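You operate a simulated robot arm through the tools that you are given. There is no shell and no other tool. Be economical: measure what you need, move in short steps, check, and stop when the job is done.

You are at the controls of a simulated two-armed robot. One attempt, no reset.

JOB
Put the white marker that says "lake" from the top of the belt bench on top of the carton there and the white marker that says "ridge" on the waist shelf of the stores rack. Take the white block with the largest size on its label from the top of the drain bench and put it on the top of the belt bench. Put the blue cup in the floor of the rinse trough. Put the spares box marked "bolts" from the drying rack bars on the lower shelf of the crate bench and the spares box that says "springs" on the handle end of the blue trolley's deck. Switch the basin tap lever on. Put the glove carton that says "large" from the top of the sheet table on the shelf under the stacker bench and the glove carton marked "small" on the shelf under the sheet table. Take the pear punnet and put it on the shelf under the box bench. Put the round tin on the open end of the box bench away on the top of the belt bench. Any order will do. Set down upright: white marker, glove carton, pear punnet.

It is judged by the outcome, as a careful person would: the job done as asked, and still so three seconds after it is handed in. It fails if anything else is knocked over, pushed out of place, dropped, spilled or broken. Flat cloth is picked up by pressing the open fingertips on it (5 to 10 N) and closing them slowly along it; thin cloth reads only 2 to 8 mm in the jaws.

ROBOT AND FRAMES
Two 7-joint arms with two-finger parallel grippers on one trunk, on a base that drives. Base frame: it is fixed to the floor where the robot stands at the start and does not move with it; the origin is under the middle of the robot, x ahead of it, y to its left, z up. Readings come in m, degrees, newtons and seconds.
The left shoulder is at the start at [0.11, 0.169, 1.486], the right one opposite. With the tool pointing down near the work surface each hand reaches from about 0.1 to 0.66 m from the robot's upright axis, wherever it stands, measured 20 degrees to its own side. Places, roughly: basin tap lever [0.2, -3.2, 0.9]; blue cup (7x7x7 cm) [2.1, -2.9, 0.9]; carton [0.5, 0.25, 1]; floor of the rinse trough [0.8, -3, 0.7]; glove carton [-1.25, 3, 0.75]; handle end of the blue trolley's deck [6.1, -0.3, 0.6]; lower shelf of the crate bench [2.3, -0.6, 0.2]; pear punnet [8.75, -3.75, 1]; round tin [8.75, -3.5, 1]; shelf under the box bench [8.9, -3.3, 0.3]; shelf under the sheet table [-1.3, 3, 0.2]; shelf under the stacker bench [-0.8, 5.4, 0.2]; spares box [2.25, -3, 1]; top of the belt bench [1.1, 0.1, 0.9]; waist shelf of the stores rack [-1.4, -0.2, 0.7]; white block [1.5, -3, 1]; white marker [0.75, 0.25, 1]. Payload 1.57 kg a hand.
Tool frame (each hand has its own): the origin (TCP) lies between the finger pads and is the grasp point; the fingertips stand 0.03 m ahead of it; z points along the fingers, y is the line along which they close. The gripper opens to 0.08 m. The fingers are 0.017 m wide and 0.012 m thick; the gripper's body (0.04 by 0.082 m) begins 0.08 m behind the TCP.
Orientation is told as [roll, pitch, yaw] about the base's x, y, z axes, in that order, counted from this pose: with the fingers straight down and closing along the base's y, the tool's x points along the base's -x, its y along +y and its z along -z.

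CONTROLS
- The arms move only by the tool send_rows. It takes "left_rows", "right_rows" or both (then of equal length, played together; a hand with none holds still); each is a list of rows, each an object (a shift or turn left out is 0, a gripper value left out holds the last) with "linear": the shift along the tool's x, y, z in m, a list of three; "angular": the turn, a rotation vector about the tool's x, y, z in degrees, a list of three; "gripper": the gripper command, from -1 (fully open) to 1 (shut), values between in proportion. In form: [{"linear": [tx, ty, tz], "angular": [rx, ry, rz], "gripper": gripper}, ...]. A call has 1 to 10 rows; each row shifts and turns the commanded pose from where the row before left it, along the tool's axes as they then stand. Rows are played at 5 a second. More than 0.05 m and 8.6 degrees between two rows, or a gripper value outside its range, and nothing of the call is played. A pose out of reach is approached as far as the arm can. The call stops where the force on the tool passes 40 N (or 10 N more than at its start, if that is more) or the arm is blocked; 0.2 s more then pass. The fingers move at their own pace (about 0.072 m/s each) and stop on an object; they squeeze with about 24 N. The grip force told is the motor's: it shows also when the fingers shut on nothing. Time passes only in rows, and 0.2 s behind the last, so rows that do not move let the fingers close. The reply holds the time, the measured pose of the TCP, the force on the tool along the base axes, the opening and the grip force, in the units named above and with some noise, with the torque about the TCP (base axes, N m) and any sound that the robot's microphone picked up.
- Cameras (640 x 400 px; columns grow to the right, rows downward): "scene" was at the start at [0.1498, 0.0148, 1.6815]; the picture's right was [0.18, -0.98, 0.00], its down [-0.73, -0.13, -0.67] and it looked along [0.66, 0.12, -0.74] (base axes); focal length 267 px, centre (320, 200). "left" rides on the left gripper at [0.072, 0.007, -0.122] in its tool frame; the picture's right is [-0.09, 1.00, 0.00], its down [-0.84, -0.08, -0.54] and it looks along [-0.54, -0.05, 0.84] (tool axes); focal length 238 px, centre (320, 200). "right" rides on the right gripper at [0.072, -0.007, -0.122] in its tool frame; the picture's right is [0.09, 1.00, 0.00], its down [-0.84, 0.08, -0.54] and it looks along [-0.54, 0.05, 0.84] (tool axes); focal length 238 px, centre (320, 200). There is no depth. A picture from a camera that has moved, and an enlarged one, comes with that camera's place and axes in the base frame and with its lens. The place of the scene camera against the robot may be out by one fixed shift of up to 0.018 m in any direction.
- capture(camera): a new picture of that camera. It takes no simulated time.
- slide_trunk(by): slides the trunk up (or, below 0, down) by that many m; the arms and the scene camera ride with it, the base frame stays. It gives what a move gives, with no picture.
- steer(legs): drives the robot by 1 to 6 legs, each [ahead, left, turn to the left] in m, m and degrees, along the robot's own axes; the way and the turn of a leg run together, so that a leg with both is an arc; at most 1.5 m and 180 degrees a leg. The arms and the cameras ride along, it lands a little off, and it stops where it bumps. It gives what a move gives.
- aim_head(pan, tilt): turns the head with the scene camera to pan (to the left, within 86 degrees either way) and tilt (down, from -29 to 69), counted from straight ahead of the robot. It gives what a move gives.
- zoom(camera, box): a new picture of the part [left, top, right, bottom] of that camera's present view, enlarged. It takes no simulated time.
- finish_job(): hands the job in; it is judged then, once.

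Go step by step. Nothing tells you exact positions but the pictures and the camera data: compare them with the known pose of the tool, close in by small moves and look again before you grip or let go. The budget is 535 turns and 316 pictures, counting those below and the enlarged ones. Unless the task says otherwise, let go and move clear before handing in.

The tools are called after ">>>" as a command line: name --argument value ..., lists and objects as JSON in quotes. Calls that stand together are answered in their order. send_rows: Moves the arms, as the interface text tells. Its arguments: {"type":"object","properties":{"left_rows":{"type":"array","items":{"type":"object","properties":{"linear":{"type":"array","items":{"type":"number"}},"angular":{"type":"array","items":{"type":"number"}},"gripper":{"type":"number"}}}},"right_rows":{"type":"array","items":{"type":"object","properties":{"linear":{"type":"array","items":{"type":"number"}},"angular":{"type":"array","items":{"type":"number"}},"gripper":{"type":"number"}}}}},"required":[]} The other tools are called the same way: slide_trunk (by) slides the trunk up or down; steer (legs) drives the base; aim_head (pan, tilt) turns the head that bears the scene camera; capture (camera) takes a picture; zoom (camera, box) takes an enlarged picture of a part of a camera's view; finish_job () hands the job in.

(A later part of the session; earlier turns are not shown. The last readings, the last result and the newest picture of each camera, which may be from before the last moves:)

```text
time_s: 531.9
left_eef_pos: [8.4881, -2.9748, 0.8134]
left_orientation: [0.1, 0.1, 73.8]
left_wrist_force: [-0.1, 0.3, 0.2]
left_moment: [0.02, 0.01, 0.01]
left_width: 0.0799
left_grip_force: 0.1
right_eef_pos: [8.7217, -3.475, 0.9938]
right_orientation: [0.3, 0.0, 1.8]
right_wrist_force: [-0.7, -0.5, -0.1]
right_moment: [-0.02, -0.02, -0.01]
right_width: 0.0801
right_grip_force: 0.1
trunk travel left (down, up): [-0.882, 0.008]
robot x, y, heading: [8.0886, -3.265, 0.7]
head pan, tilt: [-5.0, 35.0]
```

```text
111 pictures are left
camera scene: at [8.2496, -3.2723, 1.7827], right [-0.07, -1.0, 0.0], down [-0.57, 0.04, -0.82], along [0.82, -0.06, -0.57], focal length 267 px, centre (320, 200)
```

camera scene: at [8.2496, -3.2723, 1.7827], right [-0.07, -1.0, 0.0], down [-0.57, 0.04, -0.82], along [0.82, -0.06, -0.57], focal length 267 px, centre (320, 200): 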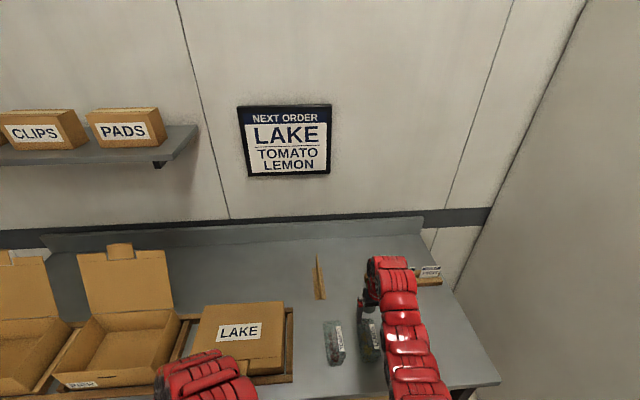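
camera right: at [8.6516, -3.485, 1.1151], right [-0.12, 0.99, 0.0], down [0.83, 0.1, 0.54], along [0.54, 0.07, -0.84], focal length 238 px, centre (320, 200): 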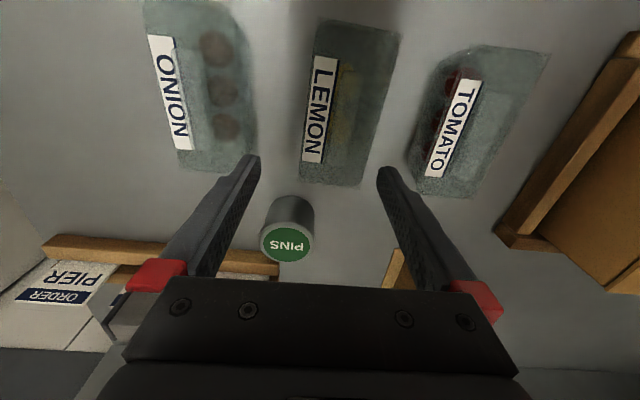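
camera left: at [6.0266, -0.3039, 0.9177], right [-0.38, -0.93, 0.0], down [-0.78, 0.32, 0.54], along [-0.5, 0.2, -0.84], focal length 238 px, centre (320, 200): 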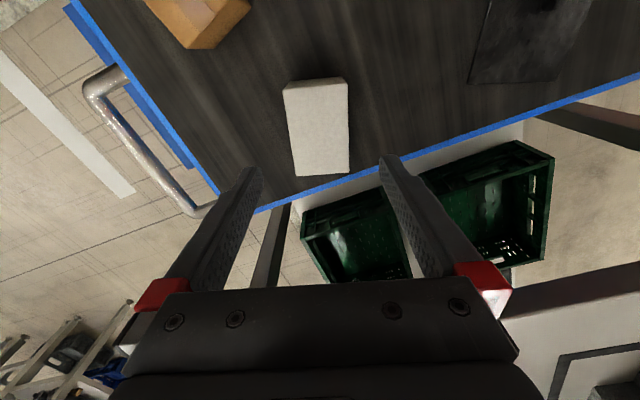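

>>> send_rows --right_rows '[{"linear": [-0.01, 0, -0.03]}, {"linear": [-0.01, 0, -0.035]}, {"linear": [-0.01, 0, -0.035]}, {}, {}, {}, {}, {}, {}]' --left_rows '[{"angular": [0, 0, 8.1]}, {"angular": [0, 0, 8.1]}, {"angular": [0, 0, 8.1]}, {"angular": [0, 0, 8.1]}, {"angular": [0, 0, 8.1]}, {"angular": [0, 0, 8.1]}, {"angular": [0, 0, 8.1]}, {"angular": [0, 0, 8.1]}, {"angular": [0, 0, 8.1]}]'

>>> slide_trunk --by -0.1

>>> send_rows --left_rows '[{"linear": [0.04, 0, 0]}, {"linear": [0.04, 0, 0]}]'

>>> steer --legs '[[0.09, -0.015, -0.7]]'

>>> capture --camera "right"

```text
time_s: 533.9
left_eef_pos: [8.4896, -2.9733, 0.8119]
left_orientation: [-0.1, 0.2, 0.7]
left_wrist_force: [-0.2, 0.3, 0.1]
left_moment: [0.06, 0.03, 0.0]
left_width: 0.08
left_grip_force: 0.0
right_eef_pos: [8.751, -3.4733, 1.0949]
right_orientation: [0.2, 0.0, 1.8]
right_wrist_force: [-0.2, -0.2, 0.4]
right_moment: [0.01, 0.02, 0.0]
right_width: 0.08
right_grip_force: 0.1
trunk travel left (down, up): [-0.882, 0.008]
robot x, y, heading: [8.0895, -3.2687, 0.8]
head pan, tilt: [-5.0, 35.0]
```

```text
time_s: 535.2
left_eef_pos: [8.4883, -2.973, 0.712]
left_orientation: [-0.1, 0.1, 0.9]
left_wrist_force: [0.7, 0.1, 0.0]
left_moment: [-0.01, -0.01, 0.01]
left_width: 0.0801
left_grip_force: 0.1
right_eef_pos: [8.7508, -3.4741, 0.994]
right_orientation: [0.3, 0.1, 1.7]
right_wrist_force: [-0.1, -0.9, -0.2]
right_moment: [0.02, -0.01, 0.0]
right_width: 0.08
right_grip_force: 0.0
trunk travel left (down, up): [-0.782, 0.108]
robot x, y, heading: [8.0887, -3.2685, 0.7]
head pan, tilt: [-5.0, 35.0]
```

```text
time_s: 535.8
left_eef_pos: [8.4558, -2.9663, 0.6933]
left_orientation: [-0.1, 0.1, 0.9]
left_wrist_force: [0.4, -0.8, 0.1]
left_moment: [0.01, 0.02, 0.01]
left_width: 0.0799
left_grip_force: 0.1
left hand out of reach, approached as far as the arm can: row 1, 2
right_eef_pos: [8.7501, -3.473, 0.9947]
right_orientation: [0.2, 0.0, 1.8]
right_wrist_force: [-1.2, -0.6, 0.5]
right_moment: [-0.04, 0.0, 0.0]
right_width: 0.08
right_grip_force: 0.0
trunk travel left (down, up): [-0.782, 0.108]
robot x, y, heading: [8.0913, -3.2676, 0.8]
head pan, tilt: [-5.0, 35.0]
```

```text
time_s: 536.9
left_eef_pos: [8.5209, -2.9808, 0.6912]
left_orientation: [0.1, 1.5, 0.7]
left_wrist_force: [0.0, 0.1, -0.7]
left_moment: [0.05, 0.01, 0.03]
left_width: 0.0802
left_grip_force: 0.2
right_eef_pos: [8.8255, -3.4913, 0.9928]
right_orientation: [0.3, -0.1, 1.4]
right_wrist_force: [0.4, -0.1, 0.8]
right_moment: [0.05, -0.03, -0.03]
right_width: 0.08
right_grip_force: 0.1
trunk travel left (down, up): [-0.782, 0.108]
robot x, y, heading: [8.1653, -3.2778, 0.3]
head pan, tilt: [-5.0, 35.0]
stopped in leg 1: the robot was blocked; the commanded pose is now the measured one
```

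```text
110 pictures are left
camera right: at [8.7544, -3.4997, 1.1144], right [-0.12, 0.99, 0.01], down [0.83, 0.1, 0.54], along [0.54, 0.07, -0.84], focal length 238 px, centre (320, 200)
```

right: 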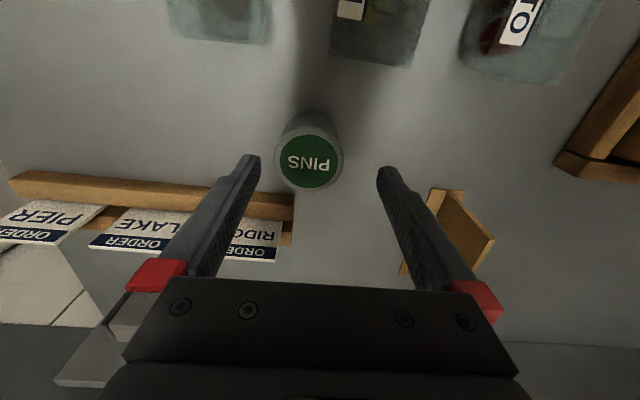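

>>> send_rows --right_rows '[{"linear": [-0.0225, -0.006, 0]}, {"linear": [0, 0, 0.03]}, {"linear": [0, 0, 0.02]}, {}]'

>>> capture --camera "right"

```text
time_s: 537.9
left_eef_pos: [8.5215, -2.9786, 0.6905]
left_orientation: [-0.1, 1.5, 0.7]
left_wrist_force: [-0.4, 0.9, -0.4]
left_moment: [0.03, 0.0, 0.03]
left_width: 0.08
left_grip_force: 0.1
right_eef_pos: [8.8448, -3.4923, 0.9448]
right_orientation: [0.3, 0.0, 1.5]
right_wrist_force: [0.0, 0.5, 0.4]
right_moment: [0.0, -0.03, 0.0]
right_width: 0.0801
right_grip_force: 0.0
trunk travel left (down, up): [-0.782, 0.108]
robot x, y, heading: [8.1673, -3.2804, 0.3]
head pan, tilt: [-5.0, 35.0]
```

```text
109 pictures are left
camera right: at [8.7745, -3.5015, 1.0659], right [-0.12, 0.99, 0.0], down [0.83, 0.1, 0.54], along [0.54, 0.07, -0.84], focal length 238 px, centre (320, 200)
```

right: 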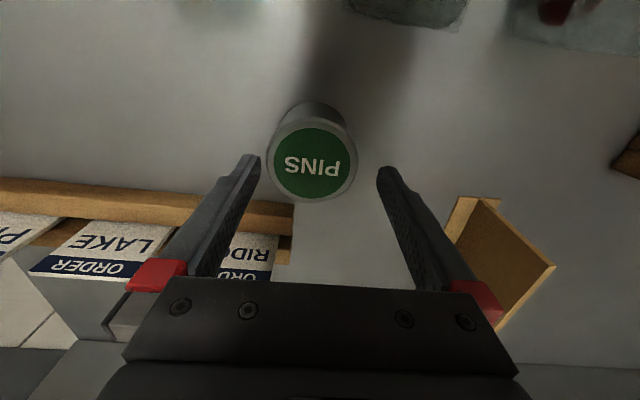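

>>> send_rows --right_rows '[{"linear": [0, -0.005, 0.01]}, {"linear": [0, 0, 0.025]}, {"linear": [0, 0, 0.022]}, {}]'

>>> capture --camera "right"

```text
time_s: 538.9
left_eef_pos: [8.521, -2.9797, 0.6914]
left_orientation: [0.0, 1.4, 0.8]
left_wrist_force: [0.0, -0.2, 0.3]
left_moment: [0.03, 0.0, 0.02]
left_width: 0.0802
left_grip_force: 0.1
right_eef_pos: [8.8468, -3.4977, 0.8904]
right_orientation: [0.3, -0.2, 1.3]
right_wrist_force: [-1.5, -0.3, 7.6]
right_moment: [-0.38, 0.08, 0.02]
right_width: 0.0801
right_grip_force: 0.1
trunk travel left (down, up): [-0.782, 0.108]
robot x, y, heading: [8.1661, -3.2809, 0.1]
head pan, tilt: [-5.0, 35.0]
```

```text
108 pictures are left
camera right: at [8.7753, -3.5062, 1.0111], right [-0.12, 0.99, 0.0], down [0.83, 0.1, 0.54], along [0.54, 0.07, -0.84], focal length 238 px, centre (320, 200)
```

right: 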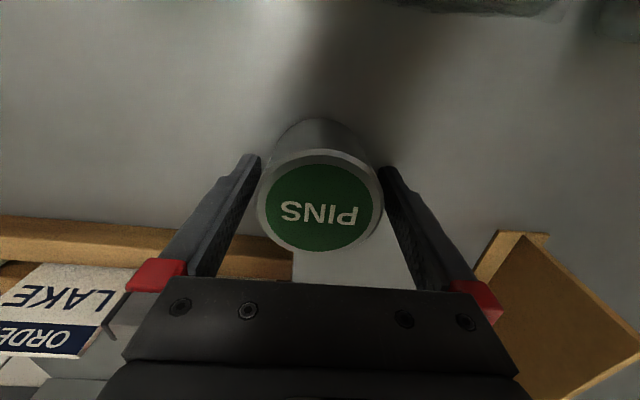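

>>> send_rows --right_rows '[{"linear": [0, 0, -0.004]}, {"gripper": 0.0}, {"gripper": 1}, {}, {}, {"linear": [0, 0, -0.02]}, {"linear": [0, 0, -0.035]}, {"linear": [0, 0, -0.035]}, {}]'

>>> capture --camera "right"

```text
time_s: 540.9
left_eef_pos: [8.5218, -2.9786, 0.6901]
left_orientation: [0.0, 1.4, 0.8]
left_wrist_force: [-0.1, -0.7, 0.4]
left_moment: [0.03, -0.01, -0.02]
left_width: 0.0801
left_grip_force: 0.0
right_eef_pos: [8.8473, -3.4997, 0.9822]
right_orientation: [0.3, -0.1, 1.4]
right_wrist_force: [0.4, 0.8, -1.6]
right_moment: [0.02, 0.0, 0.02]
right_width: 0.0635
right_grip_force: 23.9
trunk travel left (down, up): [-0.782, 0.108]
robot x, y, heading: [8.166, -3.2789, 0.4]
head pan, tilt: [-5.0, 35.0]
```

```text
107 pictures are left
camera right: at [8.7774, -3.5078, 1.1044], right [-0.12, 0.99, 0.0], down [0.83, 0.1, 0.54], along [0.54, 0.07, -0.84], focal length 238 px, centre (320, 200)
```

right: 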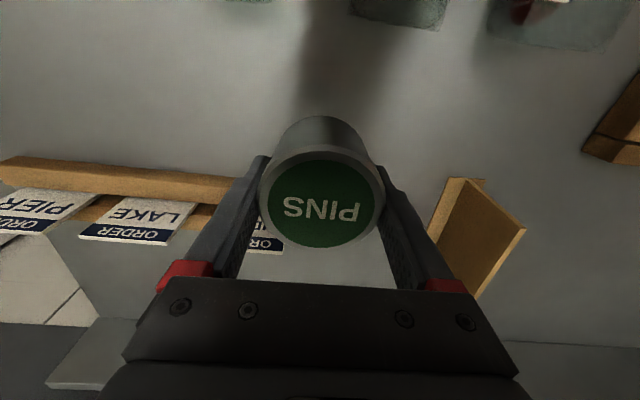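

Tin in hand. I back out and drive back toward the drain bench.

>>> send_rows --right_rows '[{"linear": [0, 0, -0.03]}, {}]'

>>> steer --legs '[[-0.5, 0, 0], [0, 0.8, 0], [0, 0.8, 0], [0, 0, 90], [0, 0, 90]]'

>>> capture --camera "right"

```text
time_s: 541.5
left_eef_pos: [8.5227, -2.9786, 0.6908]
left_orientation: [0.0, 1.6, 0.7]
left_wrist_force: [-0.2, 0.3, -0.6]
left_moment: [0.0, -0.01, 0.01]
left_width: 0.08
left_grip_force: 0.2
right_eef_pos: [8.8477, -3.4993, 1.0112]
right_orientation: [0.4, -0.1, 1.4]
right_wrist_force: [0.2, -0.1, -1.4]
right_moment: [0.0, 0.02, 0.0]
right_width: 0.0636
right_grip_force: 24.5
trunk travel left (down, up): [-0.782, 0.108]
robot x, y, heading: [8.1644, -3.279, 0.2]
head pan, tilt: [-5.0, 35.0]
```

```text
time_s: 560.1
left_eef_pos: [7.2834, -1.9849, 0.6911]
left_orientation: [-0.1, 1.5, -177.4]
left_wrist_force: [0.1, 0.3, -0.2]
left_moment: [0.01, 0.01, -0.01]
left_width: 0.0801
left_grip_force: 0.0
right_eef_pos: [6.941, -1.4759, 1.0104]
right_orientation: [0.2, -0.1, -176.8]
right_wrist_force: [-0.4, 0.3, -1.3]
right_moment: [0.0, -0.01, 0.0]
right_width: 0.0636
right_grip_force: 23.9
trunk travel left (down, up): [-0.782, 0.108]
robot x, y, heading: [7.6304, -1.679, -178.2]
head pan, tilt: [-5.0, 35.0]
```

```text
106 pictures are left
camera right: at [7.0139, -1.464, 1.132], right [0.15, -0.99, 0.0], down [-0.83, -0.12, 0.54], along [-0.54, -0.08, -0.84], focal length 238 px, centre (320, 200)
```

right: 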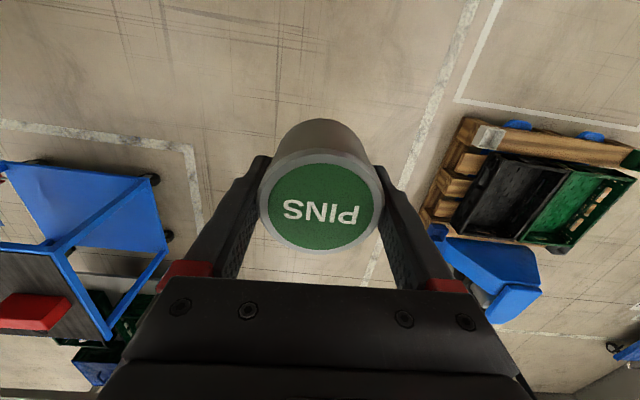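

>>> steer --legs '[[1.45, -0.12, -1.8], [1.45, 0, 0], [1.45, 0, 0], [1.45, 0, 0], [0, 0, 90]]'

>>> aim_head --pan 0 --tilt 40

>>> capture --camera "scene"

```text
time_s: 591.4
left_eef_pos: [2.1598, -2.0823, 0.6911]
left_orientation: [0.1, 1.5, -87.8]
left_wrist_force: [0.5, -0.1, -0.3]
left_moment: [0.0, 0.02, 0.0]
left_width: 0.0801
left_grip_force: 0.1
right_eef_pos: [1.6483, -2.4211, 1.0104]
right_orientation: [0.3, -0.2, -87.1]
right_wrist_force: [-0.3, -0.3, -2.2]
right_moment: [0.01, -0.01, 0.01]
right_width: 0.0633
right_grip_force: 23.6
trunk travel left (down, up): [-0.782, 0.108]
robot x, y, heading: [1.8542, -1.7326, -88.5]
head pan, tilt: [-5.0, 35.0]
```

```text
time_s: 592.1
left_eef_pos: [2.1608, -2.0841, 0.69]
left_orientation: [0.0, 1.5, -87.8]
left_wrist_force: [0.2, -0.3, -0.7]
left_moment: [-0.01, 0.03, -0.02]
left_width: 0.0803
left_grip_force: 0.1
right_eef_pos: [1.6473, -2.4216, 1.0111]
right_orientation: [0.3, 0.0, -87.2]
right_wrist_force: [0.0, -0.7, -1.5]
right_moment: [0.04, 0.01, 0.0]
right_width: 0.0635
right_grip_force: 23.7
trunk travel left (down, up): [-0.782, 0.108]
robot x, y, heading: [1.8517, -1.7344, -88.0]
head pan, tilt: [0.0, 40.0]
```

```text
105 pictures are left
camera scene: at [1.8489, -1.8996, 1.675], right [-1.0, -0.03, 0.0], down [-0.02, 0.64, -0.77], along [0.02, -0.77, -0.64], focal length 267 px, centre (320, 200)
```

scene: 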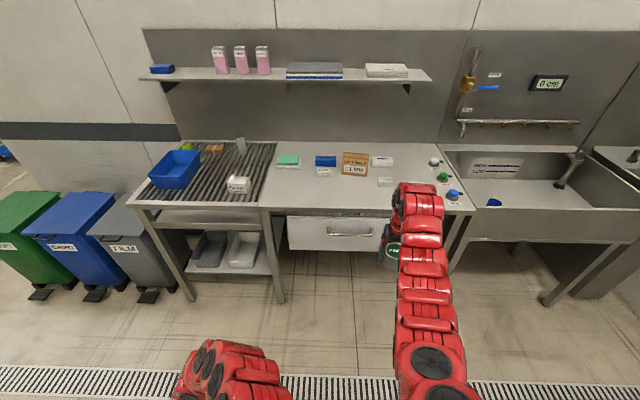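

>>> send_rows --left_rows '[{"linear": [-0.04, 0, -0.01], "angular": [0, -1.5, 0]}, {"linear": [-0.04, 0, -0.015]}, {"linear": [-0.04, 0, -0.015]}, {"linear": [-0.03, 0, -0.03]}, {"linear": [-0.03, 0, -0.035]}, {"linear": [-0.02, 0, -0.04]}, {"linear": [-0.02, 0, -0.04]}, {"linear": [-0.02, 0, -0.04]}, {"linear": [-0.02, 0, -0.04]}, {"linear": [0, 0, -0.04]}]'

>>> steer --legs '[[0, -0.72, -2.0], [0.25, 0, 0]]'

>>> capture --camera "left"

>>> capture --camera "scene"

```text
time_s: 594.3
left_eef_pos: [2.1729, -2.3426, 0.997]
left_orientation: [0.2, 0.0, -87.8]
left_wrist_force: [-0.4, 0.9, 0.4]
left_moment: [-0.02, 0.03, -0.03]
left_width: 0.0798
left_grip_force: 0.2
right_eef_pos: [1.6472, -2.4202, 1.0116]
right_orientation: [0.3, -0.1, -87.2]
right_wrist_force: [-0.6, -0.5, -0.9]
right_moment: [-0.04, -0.01, 0.0]
right_width: 0.0635
right_grip_force: 24.2
trunk travel left (down, up): [-0.782, 0.108]
robot x, y, heading: [1.8507, -1.7342, -88.2]
head pan, tilt: [0.0, 40.0]
```

```text
time_s: 599.6
left_eef_pos: [1.4106, -2.6052, 0.9959]
left_orientation: [-0.1, 0.0, -91.3]
left_wrist_force: [0.1, -0.1, 0.4]
left_moment: [0.0, -0.03, 0.0]
left_width: 0.08
left_grip_force: 0.1
right_eef_pos: [0.8829, -2.6529, 1.0111]
right_orientation: [0.3, -0.1, -90.6]
right_wrist_force: [0.2, 0.6, -1.9]
right_moment: [-0.03, -0.02, 0.0]
right_width: 0.0632
right_grip_force: 24.1
trunk travel left (down, up): [-0.782, 0.108]
robot x, y, heading: [1.126, -1.9818, -91.6]
head pan, tilt: [0.0, 40.0]
```

```text
104 pictures are left
camera left: at [1.4185, -2.5332, 1.1188], right [0.99, -0.11, 0.0], down [-0.09, -0.84, 0.54], along [-0.06, -0.54, -0.84], focal length 238 px, centre (320, 200)
```

left: 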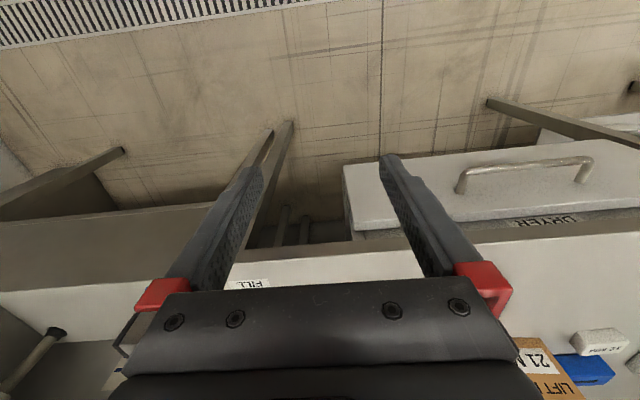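

```text
103 pictures are left
camera scene: at [1.1143, -2.1437, 1.6751], right [-1.0, 0.03, 0.0], down [0.02, 0.64, -0.77], along [-0.02, -0.77, -0.64], focal length 267 px, centre (320, 200)
```

scene: 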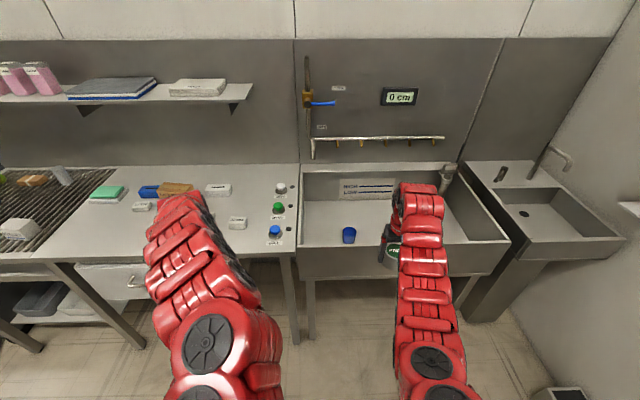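

>>> steer --legs '[[0.22, 0, 1.3]]'

>>> capture --camera "left"

```text
time_s: 601.3
left_eef_pos: [1.4181, -2.8178, 0.9961]
left_orientation: [0.1, -0.1, -90.1]
left_wrist_force: [-0.6, 0.3, -0.6]
left_moment: [0.03, 0.0, -0.02]
left_width: 0.0801
left_grip_force: 0.0
right_eef_pos: [0.8929, -2.8781, 1.0112]
right_orientation: [0.2, -0.1, -89.5]
right_wrist_force: [0.0, 0.2, -1.7]
right_moment: [0.01, 0.01, -0.03]
right_width: 0.0636
right_grip_force: 24.0
trunk travel left (down, up): [-0.782, 0.108]
robot x, y, heading: [1.1238, -2.1991, -90.6]
head pan, tilt: [0.0, 40.0]
```

```text
102 pictures are left
camera left: at [1.4255, -2.7467, 1.1188], right [1.0, -0.09, 0.0], down [-0.08, -0.84, 0.54], along [-0.05, -0.54, -0.84], focal length 238 px, centre (320, 200)
```

left: 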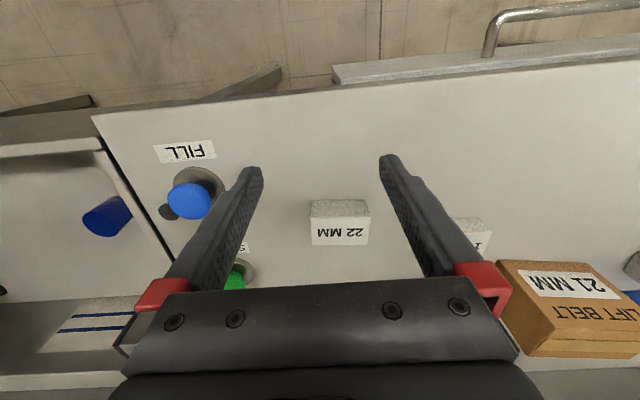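

>>> send_rows --left_rows '[{"angular": [0, 0, -8.5]}, {"angular": [0, 0, -8.5]}, {"angular": [0, 0, -8.5]}, {"angular": [0, 0, -8.5]}, {"angular": [0, 0, -8.5]}, {"angular": [0, 0, -8.5]}, {"angular": [0, 0, -8.5]}, {"angular": [0, 0, -8.5]}, {"angular": [0, 0, -8.5]}, {"angular": [0, 0, -8.5]}]'

>>> steer --legs '[[0.1, 0.0, 0.6]]'

>>> capture --camera "left"

```text
time_s: 603.5
left_eef_pos: [1.4193, -2.8195, 0.9973]
left_orientation: [0.0, 0.0, -4.9]
left_wrist_force: [0.9, -0.2, -0.7]
left_moment: [0.01, 0.01, 0.02]
left_width: 0.0798
left_grip_force: 0.1
right_eef_pos: [0.8926, -2.8776, 1.0104]
right_orientation: [0.3, -0.1, -89.4]
right_wrist_force: [-0.1, -0.6, -0.6]
right_moment: [0.0, 0.01, 0.01]
right_width: 0.0637
right_grip_force: 23.9
trunk travel left (down, up): [-0.782, 0.108]
robot x, y, heading: [1.1222, -2.2033, -90.5]
head pan, tilt: [0.0, 40.0]
```

```text
time_s: 604.6
left_eef_pos: [1.424, -2.9164, 0.9963]
left_orientation: [0.0, 0.0, -4.7]
left_wrist_force: [-0.1, 0.3, 0.5]
left_moment: [-0.01, 0.02, 0.0]
left_width: 0.0799
left_grip_force: 0.1
right_eef_pos: [0.8965, -2.9773, 1.0123]
right_orientation: [0.3, -0.1, -89.0]
right_wrist_force: [0.2, 0.2, -0.9]
right_moment: [0.0, -0.03, -0.01]
right_width: 0.0635
right_grip_force: 23.6
trunk travel left (down, up): [-0.782, 0.108]
robot x, y, heading: [1.1237, -2.2994, -90.1]
head pan, tilt: [0.0, 40.0]
```

```text
101 pictures are left
camera left: at [1.3525, -2.9027, 1.1188], right [0.17, 0.99, 0.0], down [0.83, -0.14, 0.54], along [0.53, -0.09, -0.84], focal length 238 px, centre (320, 200)
```

left: 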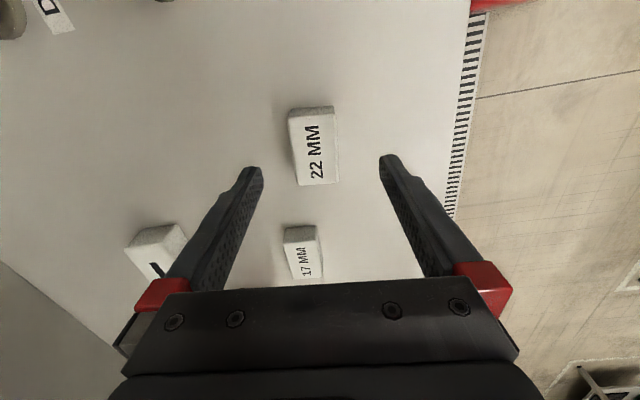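

>>> send_rows --left_rows '[{"linear": [-0.011, -0.004, 0.02]}, {"linear": [0, 0, 0.035]}, {"linear": [0, 0, 0.025]}, {}]'

>>> capture --camera "left"

```text
time_s: 605.6
left_eef_pos: [1.4361, -2.9186, 0.915]
left_orientation: [0.1, 0.0, -4.6]
left_wrist_force: [0.2, 0.2, 0.0]
left_moment: [-0.01, -0.01, 0.0]
left_width: 0.0801
left_grip_force: 0.1
right_eef_pos: [0.8961, -2.9781, 1.0112]
right_orientation: [0.3, -0.1, -89.0]
right_wrist_force: [-0.4, -0.3, -1.7]
right_moment: [-0.04, -0.03, -0.01]
right_width: 0.0632
right_grip_force: 24.1
trunk travel left (down, up): [-0.782, 0.108]
robot x, y, heading: [1.1228, -2.297, -90.0]
head pan, tilt: [0.0, 40.0]
```

```text
100 pictures are left
camera left: at [1.3646, -2.9067, 1.0366], right [0.17, 0.99, 0.0], down [0.83, -0.14, 0.54], along [0.53, -0.09, -0.84], focal length 238 px, centre (320, 200)
```

left: 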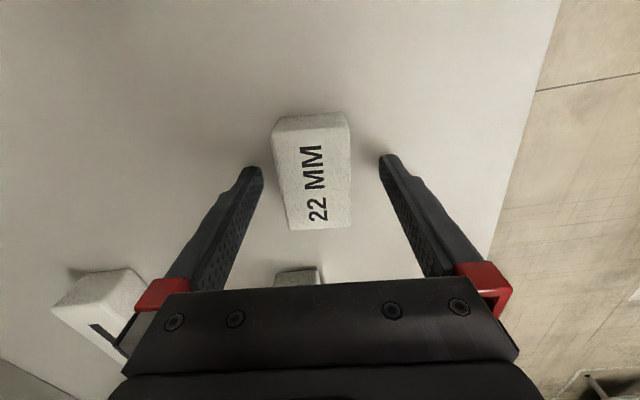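

>>> send_rows --left_rows '[{"linear": [0, -0.004, 0.012]}, {"linear": [0, 0, 0.008]}, {"gripper": 0}, {"gripper": 1}, {}, {}, {"linear": [0, 0, -0.03]}, {"linear": [0, 0, -0.04]}, {"linear": [0, 0, -0.04]}, {}]'

>>> capture --camera "left"

```text
time_s: 606.1
left_eef_pos: [1.4364, -2.9236, 0.9104]
left_orientation: [-0.3, -0.2, -4.5]
left_wrist_force: [-6.3, 13.7, 30.1]
left_moment: [1.76, 0.16, 0.14]
left_width: 0.0802
left_grip_force: 0.1
right_eef_pos: [0.8968, -2.9766, 1.0119]
right_orientation: [0.4, -0.2, -88.9]
right_wrist_force: [0.4, -0.4, -2.1]
right_moment: [0.03, 0.0, 0.02]
right_width: 0.0636
right_grip_force: 24.0
trunk travel left (down, up): [-0.782, 0.108]
robot x, y, heading: [1.1206, -2.2967, -90.0]
head pan, tilt: [0.0, 40.0]
stopped in row 2 (left hand): the force on the tool passed its limit at 51 N (the readings are from after the stop); the commanded pose is now the measured one
```

```text
99 pictures are left
camera left: at [1.3646, -2.9108, 1.0326], right [0.17, 0.99, 0.0], down [0.83, -0.14, 0.54], along [0.53, -0.1, -0.84], focal length 238 px, centre (320, 200)
```

left: 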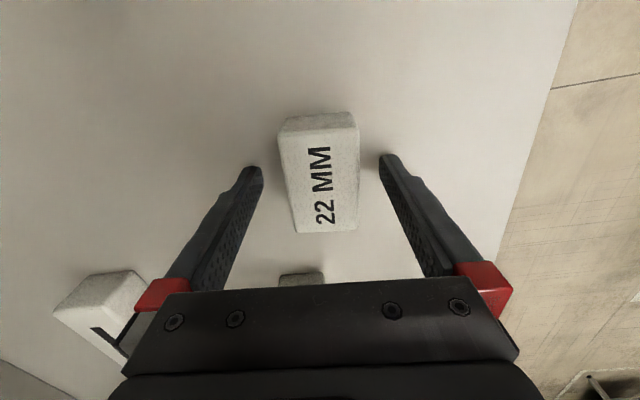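

The fingertips already rest on the bench; I ease up slightly and grip here.

>>> send_rows --left_rows '[{"linear": [0, 0, -0.003]}, {"gripper": 0}, {"gripper": 1}, {}, {}, {"linear": [0, 0, -0.03]}, {"linear": [0, 0, -0.04]}, {"linear": [0, 0, -0.02]}, {}]'

>>> capture --camera "left"

```text
time_s: 608.1
left_eef_pos: [1.4373, -2.9271, 0.9999]
left_orientation: [-0.1, -0.1, -4.5]
left_wrist_force: [1.0, 0.1, -1.0]
left_moment: [0.0, -0.04, 0.04]
left_width: 0.0415
left_grip_force: 24.3
right_eef_pos: [0.8976, -2.9791, 1.0119]
right_orientation: [0.3, 0.0, -88.8]
right_wrist_force: [-0.1, 0.0, -1.9]
right_moment: [0.0, -0.01, -0.01]
right_width: 0.0633
right_grip_force: 23.9
trunk travel left (down, up): [-0.782, 0.108]
robot x, y, heading: [1.1226, -2.2981, -89.8]
head pan, tilt: [0.0, 40.0]
```

```text
98 pictures are left
camera left: at [1.3654, -2.9136, 1.1223], right [0.17, 0.99, 0.0], down [0.83, -0.14, 0.54], along [0.54, -0.09, -0.84], focal length 238 px, centre (320, 200)
```

left: 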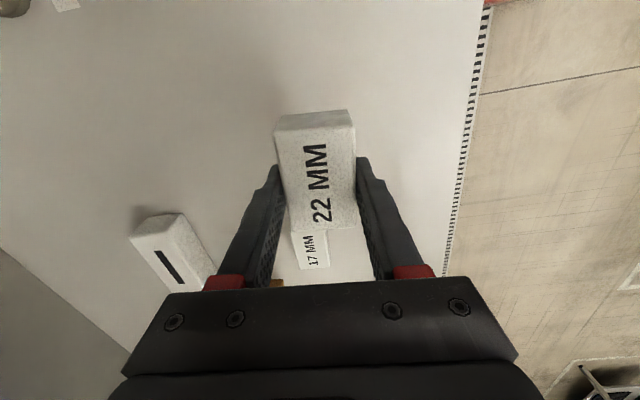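

The 22 MM block is held in the left hand, the tin in the right. I drive carefully back round to the belt bench.

>>> steer --legs '[[-0.75, 0, 0], [0, 0, -90]]'

>>> aim_head --pan 0 --tilt 30

>>> capture --camera "scene"

```text
time_s: 615.9
left_eef_pos: [0.4999, -1.8694, 0.9985]
left_orientation: [-0.3, 0.0, -93.3]
left_wrist_force: [0.7, -0.9, -1.8]
left_moment: [0.0, -0.02, -0.02]
left_width: 0.0419
left_grip_force: 23.9
right_eef_pos: [0.437, -1.3311, 1.0113]
right_orientation: [0.4, 0.0, -177.8]
right_wrist_force: [-0.3, -0.2, -2.3]
right_moment: [-0.01, -0.02, -0.01]
right_width: 0.0634
right_grip_force: 24.0
trunk travel left (down, up): [-0.782, 0.108]
robot x, y, heading: [1.1247, -1.5408, -178.9]
head pan, tilt: [0.0, 40.0]
```

```text
time_s: 616.7
left_eef_pos: [0.4994, -1.8698, 1.0008]
left_orientation: [-0.1, -0.1, -93.3]
left_wrist_force: [0.3, -0.1, -1.3]
left_moment: [0.01, 0.01, 0.01]
left_width: 0.0415
left_grip_force: 23.9
right_eef_pos: [0.4366, -1.3321, 1.0101]
right_orientation: [0.3, 0.0, -177.7]
right_wrist_force: [1.2, 0.2, -1.4]
right_moment: [-0.01, -0.01, 0.0]
right_width: 0.0634
right_grip_force: 24.0
trunk travel left (down, up): [-0.782, 0.108]
robot x, y, heading: [1.1228, -1.5412, -179.2]
head pan, tilt: [0.0, 30.0]
```

```text
97 pictures are left
camera scene: at [0.9433, -1.5446, 1.6902], right [-0.02, 1.0, 0.0], down [0.5, 0.01, -0.87], along [-0.87, -0.02, -0.5], focal length 267 px, centre (320, 200)
```

scene: 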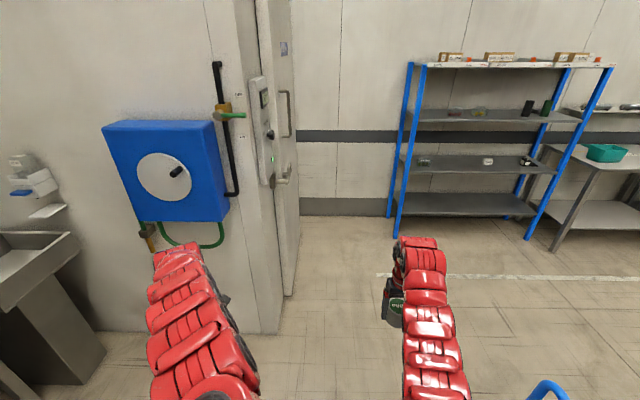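

>>> send_rows --left_rows '[{"linear": [0.03, 0, 0]}, {"linear": [0.03, 0, 0]}, {"linear": [0.02, 0, 0]}]'

>>> steer --legs '[[0, -0.11, -0.8], [1.35, 0, 0]]'

>>> capture --camera "scene"

```text
time_s: 617.5
left_eef_pos: [0.4958, -1.7906, 0.9966]
left_orientation: [0.0, -0.1, -93.3]
left_wrist_force: [0.8, -1.1, -0.8]
left_moment: [0.0, 0.0, -0.02]
left_width: 0.0418
left_grip_force: 24.0
left hand out of reach, approached as far as the arm can: row 2, 3
right_eef_pos: [0.4366, -1.3309, 1.0101]
right_orientation: [0.3, 0.0, -177.7]
right_wrist_force: [-0.2, 1.1, -2.0]
right_moment: [0.01, 0.03, 0.0]
right_width: 0.0634
right_grip_force: 24.6
trunk travel left (down, up): [-0.782, 0.108]
robot x, y, heading: [1.1247, -1.5388, -178.6]
head pan, tilt: [0.0, 30.0]
```

```text
time_s: 625.0
left_eef_pos: [-0.8677, -1.6641, 0.9961]
left_orientation: [0.0, -0.1, -94.8]
left_wrist_force: [0.2, 0.7, -1.8]
left_moment: [-0.03, 0.01, 0.04]
left_width: 0.0416
left_grip_force: 23.9
right_eef_pos: [-0.9155, -1.2032, 1.0112]
right_orientation: [0.3, -0.1, -179.2]
right_wrist_force: [0.2, -0.8, -1.8]
right_moment: [-0.02, 0.01, -0.01]
right_width: 0.0636
right_grip_force: 24.0
trunk travel left (down, up): [-0.782, 0.108]
robot x, y, heading: [-0.2365, -1.4293, 179.8]
head pan, tilt: [0.0, 30.0]
```

```text
96 pictures are left
camera scene: at [-0.4137, -1.43, 1.6903], right [0.01, 1.0, 0.0], down [0.5, 0.0, -0.87], along [-0.87, 0.0, -0.5], focal length 267 px, centre (320, 200)
```

scene: 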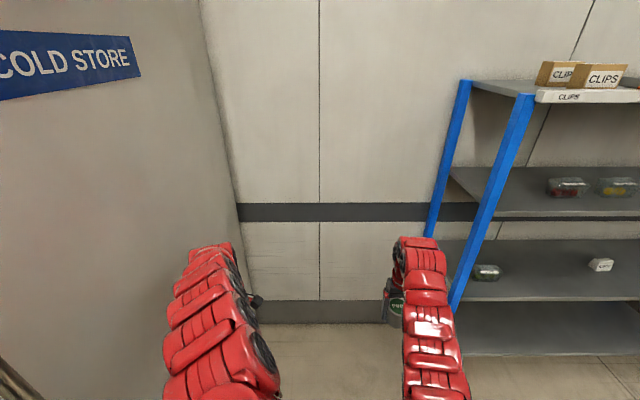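

>>> steer --legs '[[0, 0, -90], [1.2, 0.1, 0], [0.6, 0.1, 0], [0, 0, -90]]'

>>> aim_head --pan 0 --tilt 38

>>> capture --camera "scene"

```text
time_s: 641.9
left_eef_pos: [0.2412, 0.5754, 0.9971]
left_orientation: [0.0, -0.1, 81.9]
left_wrist_force: [-0.2, 0.0, -0.2]
left_moment: [0.0, 0.0, 0.02]
left_width: 0.0416
left_grip_force: 23.5
right_eef_pos: [0.2642, 0.1122, 1.012]
right_orientation: [0.2, -0.1, -2.4]
right_wrist_force: [-0.3, -0.1, -2.2]
right_moment: [0.0, 0.02, 0.02]
right_width: 0.0635
right_grip_force: 24.2
trunk travel left (down, up): [-0.782, 0.108]
robot x, y, heading: [-0.4038, 0.3771, -3.4]
head pan, tilt: [0.0, 30.0]
```

```text
time_s: 642.6
left_eef_pos: [0.2421, 0.5765, 0.9963]
left_orientation: [0.0, -0.1, 82.0]
left_wrist_force: [0.7, -0.2, -1.4]
left_moment: [0.03, -0.03, 0.0]
left_width: 0.0417
left_grip_force: 24.0
right_eef_pos: [0.265, 0.1139, 1.0115]
right_orientation: [0.3, 0.0, -2.4]
right_wrist_force: [-0.8, -0.2, -1.2]
right_moment: [0.0, 0.03, -0.01]
right_width: 0.0636
right_grip_force: 23.5
trunk travel left (down, up): [-0.782, 0.108]
robot x, y, heading: [-0.4012, 0.3781, -3.4]
head pan, tilt: [0.0, 38.0]
```

```text
95 pictures are left
camera scene: at [-0.2434, 0.3682, 1.678], right [-0.06, -1.0, 0.0], down [-0.61, 0.04, -0.79], along [0.79, -0.05, -0.62], focal length 267 px, centre (320, 200)
```

scene: 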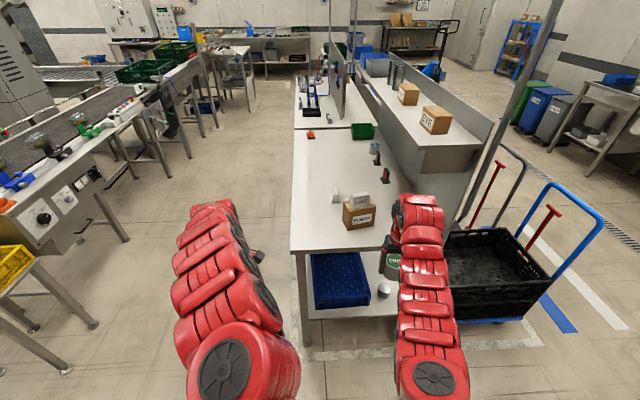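

LAKE is still on the carton. I place the tin first with the right hand at about [0.66, 0.37] on the belt bench.

>>> steer --legs '[[0, 0.21, 3.4], [0.36, 0, 0]]'

>>> capture --camera "right"

>>> capture --camera "scene"

```text
time_s: 646.0
left_eef_pos: [0.5918, 0.8078, 0.9965]
left_orientation: [-0.1, -0.1, 85.2]
left_wrist_force: [-0.2, 0.1, -1.1]
left_moment: [0.01, 0.01, 0.01]
left_width: 0.0417
left_grip_force: 24.1
right_eef_pos: [0.6379, 0.3464, 1.0114]
right_orientation: [0.3, -0.1, 0.8]
right_wrist_force: [0.8, 0.9, -2.3]
right_moment: [-0.02, 0.0, -0.01]
right_width: 0.0633
right_grip_force: 24.0
trunk travel left (down, up): [-0.782, 0.108]
robot x, y, heading: [-0.0414, 0.5767, -0.1]
head pan, tilt: [0.0, 38.0]
```

```text
94 pictures are left
camera right: at [0.5677, 0.3388, 1.1322], right [-0.11, 0.99, 0.01], down [0.83, 0.09, 0.54], along [0.54, 0.06, -0.84], focal length 238 px, centre (320, 200)
```

right: 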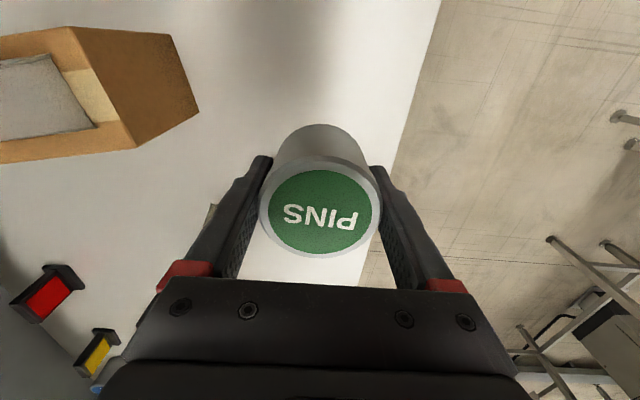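

```text
93 pictures are left
camera scene: at [0.1175, 0.5749, 1.678], right [-0.01, -1.0, 0.0], down [-0.62, 0.0, -0.79], along [0.79, 0.0, -0.62], focal length 267 px, centre (320, 200)
```

scene: 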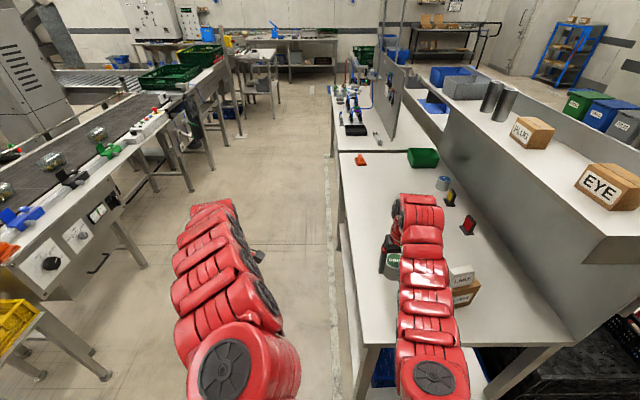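

>>> send_rows --right_rows '[{"linear": [0, 0, 0.035]}, {"linear": [0, 0, 0.035]}, {"linear": [0, 0, 0.025]}, {"linear": [0, 0, 0.006]}, {}]'

>>> send_rows --right_rows '[{"linear": [0, 0, 0.004]}, {"linear": [0, 0, 0.004]}, {"linear": [0, 0, 0.003]}, {}]'

```text
time_s: 647.2
left_eef_pos: [0.5921, 0.8075, 0.9956]
left_orientation: [0.0, -0.1, 85.2]
left_wrist_force: [0.6, -0.2, -1.1]
left_moment: [0.01, -0.01, 0.01]
left_width: 0.0417
left_grip_force: 23.6
right_eef_pos: [0.6386, 0.3476, 0.911]
right_orientation: [0.2, 0.0, 0.8]
right_wrist_force: [0.4, 0.6, -1.9]
right_moment: [-0.01, 0.01, 0.0]
right_width: 0.0633
right_grip_force: 23.9
trunk travel left (down, up): [-0.782, 0.108]
robot x, y, heading: [-0.0404, 0.5763, -0.2]
head pan, tilt: [0.0, 38.0]
```

```text
time_s: 648.2
left_eef_pos: [0.5922, 0.807, 0.9963]
left_orientation: [0.0, 0.0, 85.2]
left_wrist_force: [0.2, -0.7, -1.0]
left_moment: [0.05, -0.03, 0.01]
left_width: 0.0417
left_grip_force: 24.0
right_eef_pos: [0.6388, 0.3476, 0.8978]
right_orientation: [0.3, -0.1, 0.9]
right_wrist_force: [0.0, -0.4, -0.9]
right_moment: [0.01, -0.01, 0.03]
right_width: 0.0635
right_grip_force: 23.6
trunk travel left (down, up): [-0.782, 0.108]
robot x, y, heading: [-0.0411, 0.5726, -0.4]
head pan, tilt: [0.0, 38.0]
```

>>> send_rows --right_rows '[{"linear": [0, 0, 0.002]}, {"linear": [0, 0, 0.002]}, {}]'

```text
time_s: 649.0
left_eef_pos: [0.5917, 0.808, 0.9965]
left_orientation: [0.1, -0.1, 85.3]
left_wrist_force: [-0.5, 0.4, -0.5]
left_moment: [0.01, 0.02, 0.0]
left_width: 0.0415
left_grip_force: 23.2
right_eef_pos: [0.6382, 0.3475, 0.8943]
right_orientation: [0.2, 0.0, 0.8]
right_wrist_force: [-0.3, -0.8, -1.3]
right_moment: [0.02, -0.02, 0.02]
right_width: 0.0635
right_grip_force: 23.9
trunk travel left (down, up): [-0.782, 0.108]
robot x, y, heading: [-0.0412, 0.5766, -0.2]
head pan, tilt: [0.0, 38.0]
```

>>> send_rows --right_rows '[{"linear": [0, 0, 0.003]}, {"linear": [0, 0, 0.003]}, {"linear": [0, 0, 0.002]}, {}]'

>>> capture --camera "right"

```text
time_s: 650.0
left_eef_pos: [0.5916, 0.8083, 0.9974]
left_orientation: [-0.2, -0.1, 85.2]
left_wrist_force: [1.1, -0.7, -1.1]
left_moment: [0.0, 0.0, -0.01]
left_width: 0.0416
left_grip_force: 24.6
right_eef_pos: [0.6399, 0.3476, 0.8898]
right_orientation: [0.2, -0.4, 0.8]
right_wrist_force: [5.9, -0.4, 24.0]
right_moment: [-0.48, -0.13, 0.13]
right_width: 0.0636
right_grip_force: 24.2
trunk travel left (down, up): [-0.782, 0.108]
robot x, y, heading: [-0.0405, 0.5752, -0.4]
head pan, tilt: [0.0, 38.0]
```

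```text
92 pictures are left
camera right: at [0.5679, 0.3391, 1.0108], right [-0.11, 0.99, 0.0], down [0.83, 0.09, 0.55], along [0.55, 0.06, -0.84], focal length 238 px, centre (320, 200)
```

right: 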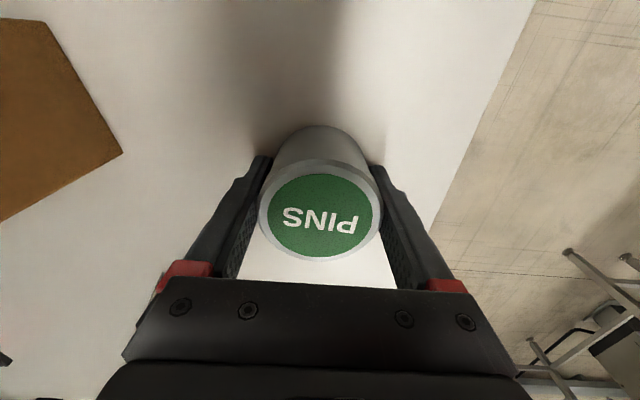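

Contact with the bench; release and lift straight up.

>>> send_rows --right_rows '[{"linear": [0, 0, -0.003]}, {"gripper": 0.1}, {"gripper": -1}, {}, {}, {"linear": [0, 0, -0.03]}, {"linear": [0, 0, -0.04]}, {"linear": [0, 0, -0.04]}, {}]'

>>> capture --camera "right"

```text
time_s: 652.0
left_eef_pos: [0.5909, 0.8069, 0.9966]
left_orientation: [0.0, 0.0, 85.1]
left_wrist_force: [-1.3, 0.3, -0.8]
left_moment: [0.02, 0.04, 0.03]
left_width: 0.0416
left_grip_force: 23.8
right_eef_pos: [0.6404, 0.3464, 0.9998]
right_orientation: [0.2, -0.2, 0.7]
right_wrist_force: [0.3, 0.8, 0.5]
right_moment: [0.06, -0.01, -0.03]
right_width: 0.0801
right_grip_force: 0.0
trunk travel left (down, up): [-0.782, 0.108]
robot x, y, heading: [-0.0402, 0.5726, -0.2]
head pan, tilt: [0.0, 38.0]
```

```text
91 pictures are left
camera right: at [0.5701, 0.3383, 1.1211], right [-0.11, 0.99, 0.01], down [0.84, 0.09, 0.54], along [0.54, 0.06, -0.84], focal length 238 px, centre (320, 200)
```

right: 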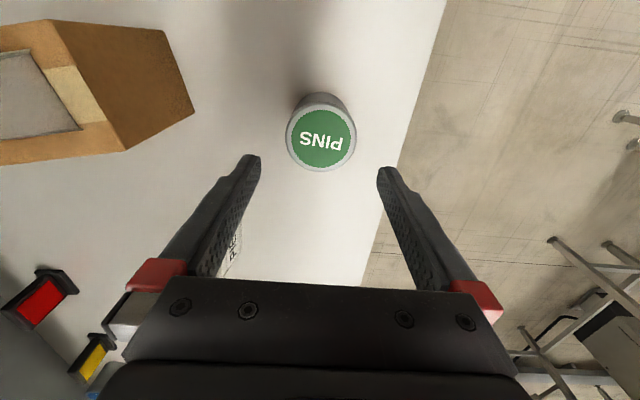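

>>> steer --legs '[[-0.38, 0, 0.2]]'

>>> send_rows --right_rows '[{"linear": [0, 0, 0.045]}, {"linear": [0, 0, 0.045]}, {"linear": [0, 0, 0.045]}, {"linear": [0, 0, 0.045]}, {"linear": [0.02, 0, 0.04]}, {"linear": [0.04, 0, 0]}, {"linear": [0.04, 0, 0]}, {"linear": [0.04, 0, 0]}, {"linear": [0.04, 0, 0]}, {"linear": [0.04, 0, 0]}]'

>>> steer --legs '[[0, -0.51, 0], [0.31, 0, 0]]'

>>> capture --camera "left"

>>> capture --camera "scene"

```text
time_s: 654.5
left_eef_pos: [0.2119, 0.813, 0.9963]
left_orientation: [0.0, -0.1, 85.7]
left_wrist_force: [-0.8, 0.7, -1.1]
left_moment: [0.04, 0.0, 0.0]
left_width: 0.0416
left_grip_force: 24.2
right_eef_pos: [0.2653, 0.3537, 1.0002]
right_orientation: [0.3, -0.1, 1.3]
right_wrist_force: [0.3, 0.6, 0.5]
right_moment: [0.0, 0.02, -0.01]
right_width: 0.0799
right_grip_force: 0.1
trunk travel left (down, up): [-0.782, 0.108]
robot x, y, heading: [-0.4189, 0.5763, 0.3]
head pan, tilt: [0.0, 38.0]
```

```text
time_s: 656.6
left_eef_pos: [0.2096, 0.8152, 0.9966]
left_orientation: [0.0, 0.0, 85.7]
left_wrist_force: [-0.2, 0.6, 0.0]
left_moment: [0.04, 0.01, 0.0]
left_width: 0.0416
left_grip_force: 24.3
right_eef_pos: [0.0622, 0.3451, 0.7687]
right_orientation: [0.3, -0.1, 1.3]
right_wrist_force: [0.0, -0.8, 0.9]
right_moment: [-0.03, -0.02, -0.02]
right_width: 0.0801
right_grip_force: 0.0
right hand out of reach, approached as far as the arm can: row 4, 9, 10
trunk travel left (down, up): [-0.782, 0.108]
robot x, y, heading: [-0.4163, 0.5751, 0.3]
head pan, tilt: [0.0, 38.0]
```

```text
time_s: 661.4
left_eef_pos: [0.5236, 0.2991, 0.996]
left_orientation: [0.0, 0.0, 85.8]
left_wrist_force: [0.1, -0.5, -0.6]
left_moment: [-0.01, 0.0, -0.01]
left_width: 0.0415
left_grip_force: 24.5
right_eef_pos: [0.3767, -0.1709, 0.7672]
right_orientation: [0.4, -0.1, 1.3]
right_wrist_force: [1.3, 0.4, 0.0]
right_moment: [-0.01, 0.01, 0.05]
right_width: 0.08
right_grip_force: 0.1
trunk travel left (down, up): [-0.782, 0.108]
robot x, y, heading: [-0.1061, 0.0618, 0.3]
head pan, tilt: [0.0, 38.0]
```

```text
90 pictures are left
camera left: at [0.5113, 0.2287, 1.1192], right [-0.99, 0.17, 0.0], down [0.14, 0.83, 0.54], along [0.09, 0.54, -0.84], focal length 238 px, centre (320, 200)
```

left: 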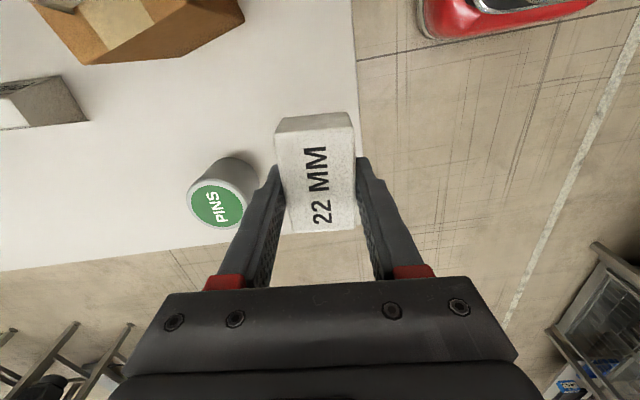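

```text
89 pictures are left
camera scene: at [0.0522, 0.0622, 1.6781], right [0.0, -1.0, 0.0], down [-0.62, 0.0, -0.79], along [0.79, 0.0, -0.62], focal length 267 px, centre (320, 200)
```

scene: 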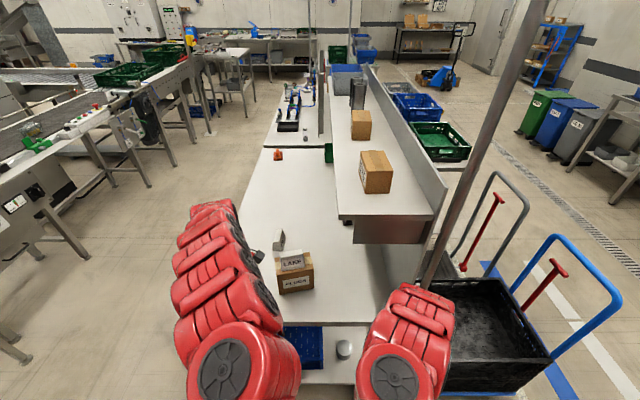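

>>> send_rows --left_rows '[{"linear": [0, -0.005, 0.035]}, {"linear": [0, 0, 0.035]}, {"linear": [0, 0, 0.02]}, {"linear": [0, 0, 0.005]}, {}]'

>>> send_rows --left_rows '[{"linear": [0, 0, 0.003]}, {"linear": [0, 0, 0.003]}, {"linear": [0, 0, 0.002]}, {}]'

```text
time_s: 662.6
left_eef_pos: [0.5282, 0.2993, 0.9022]
left_orientation: [0.0, -0.1, 85.8]
left_wrist_force: [1.0, 0.6, -0.3]
left_moment: [0.02, 0.03, -0.03]
left_width: 0.0414
left_grip_force: 24.1
right_eef_pos: [0.3762, -0.1711, 0.7679]
right_orientation: [0.2, 0.0, 1.2]
right_wrist_force: [-0.1, 0.6, 1.0]
right_moment: [-0.01, -0.01, 0.01]
right_width: 0.0801
right_grip_force: 0.1
trunk travel left (down, up): [-0.782, 0.108]
robot x, y, heading: [-0.1033, 0.0607, -0.0]
head pan, tilt: [0.0, 38.0]
```

```text
time_s: 663.6
left_eef_pos: [0.5269, 0.2992, 0.895]
left_orientation: [0.0, -0.1, 85.7]
left_wrist_force: [0.2, 0.2, -1.4]
left_moment: [0.02, 0.0, -0.02]
left_width: 0.0418
left_grip_force: 23.9
right_eef_pos: [0.376, -0.1702, 0.7666]
right_orientation: [0.3, 0.0, 1.2]
right_wrist_force: [-0.6, -0.4, -0.5]
right_moment: [0.01, 0.03, -0.04]
right_width: 0.0799
right_grip_force: 0.1
trunk travel left (down, up): [-0.782, 0.108]
robot x, y, heading: [-0.1068, 0.0584, 0.2]
head pan, tilt: [0.0, 38.0]
```

>>> send_rows --left_rows '[{"linear": [0, 0, 0.002]}, {"linear": [0, 0, 0.002]}, {"linear": [0, 0, 0.002]}, {}]'

```text
time_s: 664.6
left_eef_pos: [0.5297, 0.2987, 0.8906]
left_orientation: [-0.4, -0.2, 85.9]
left_wrist_force: [5.5, 4.6, 25.2]
left_moment: [-0.2, 0.49, -0.03]
left_width: 0.0416
left_grip_force: 24.4
right_eef_pos: [0.3765, -0.171, 0.7689]
right_orientation: [0.3, -0.2, 1.3]
right_wrist_force: [0.2, -1.1, -0.5]
right_moment: [0.0, 0.01, 0.01]
right_width: 0.0801
right_grip_force: 0.1
trunk travel left (down, up): [-0.782, 0.108]
robot x, y, heading: [-0.1018, 0.0632, 0.1]
head pan, tilt: [0.0, 38.0]
```

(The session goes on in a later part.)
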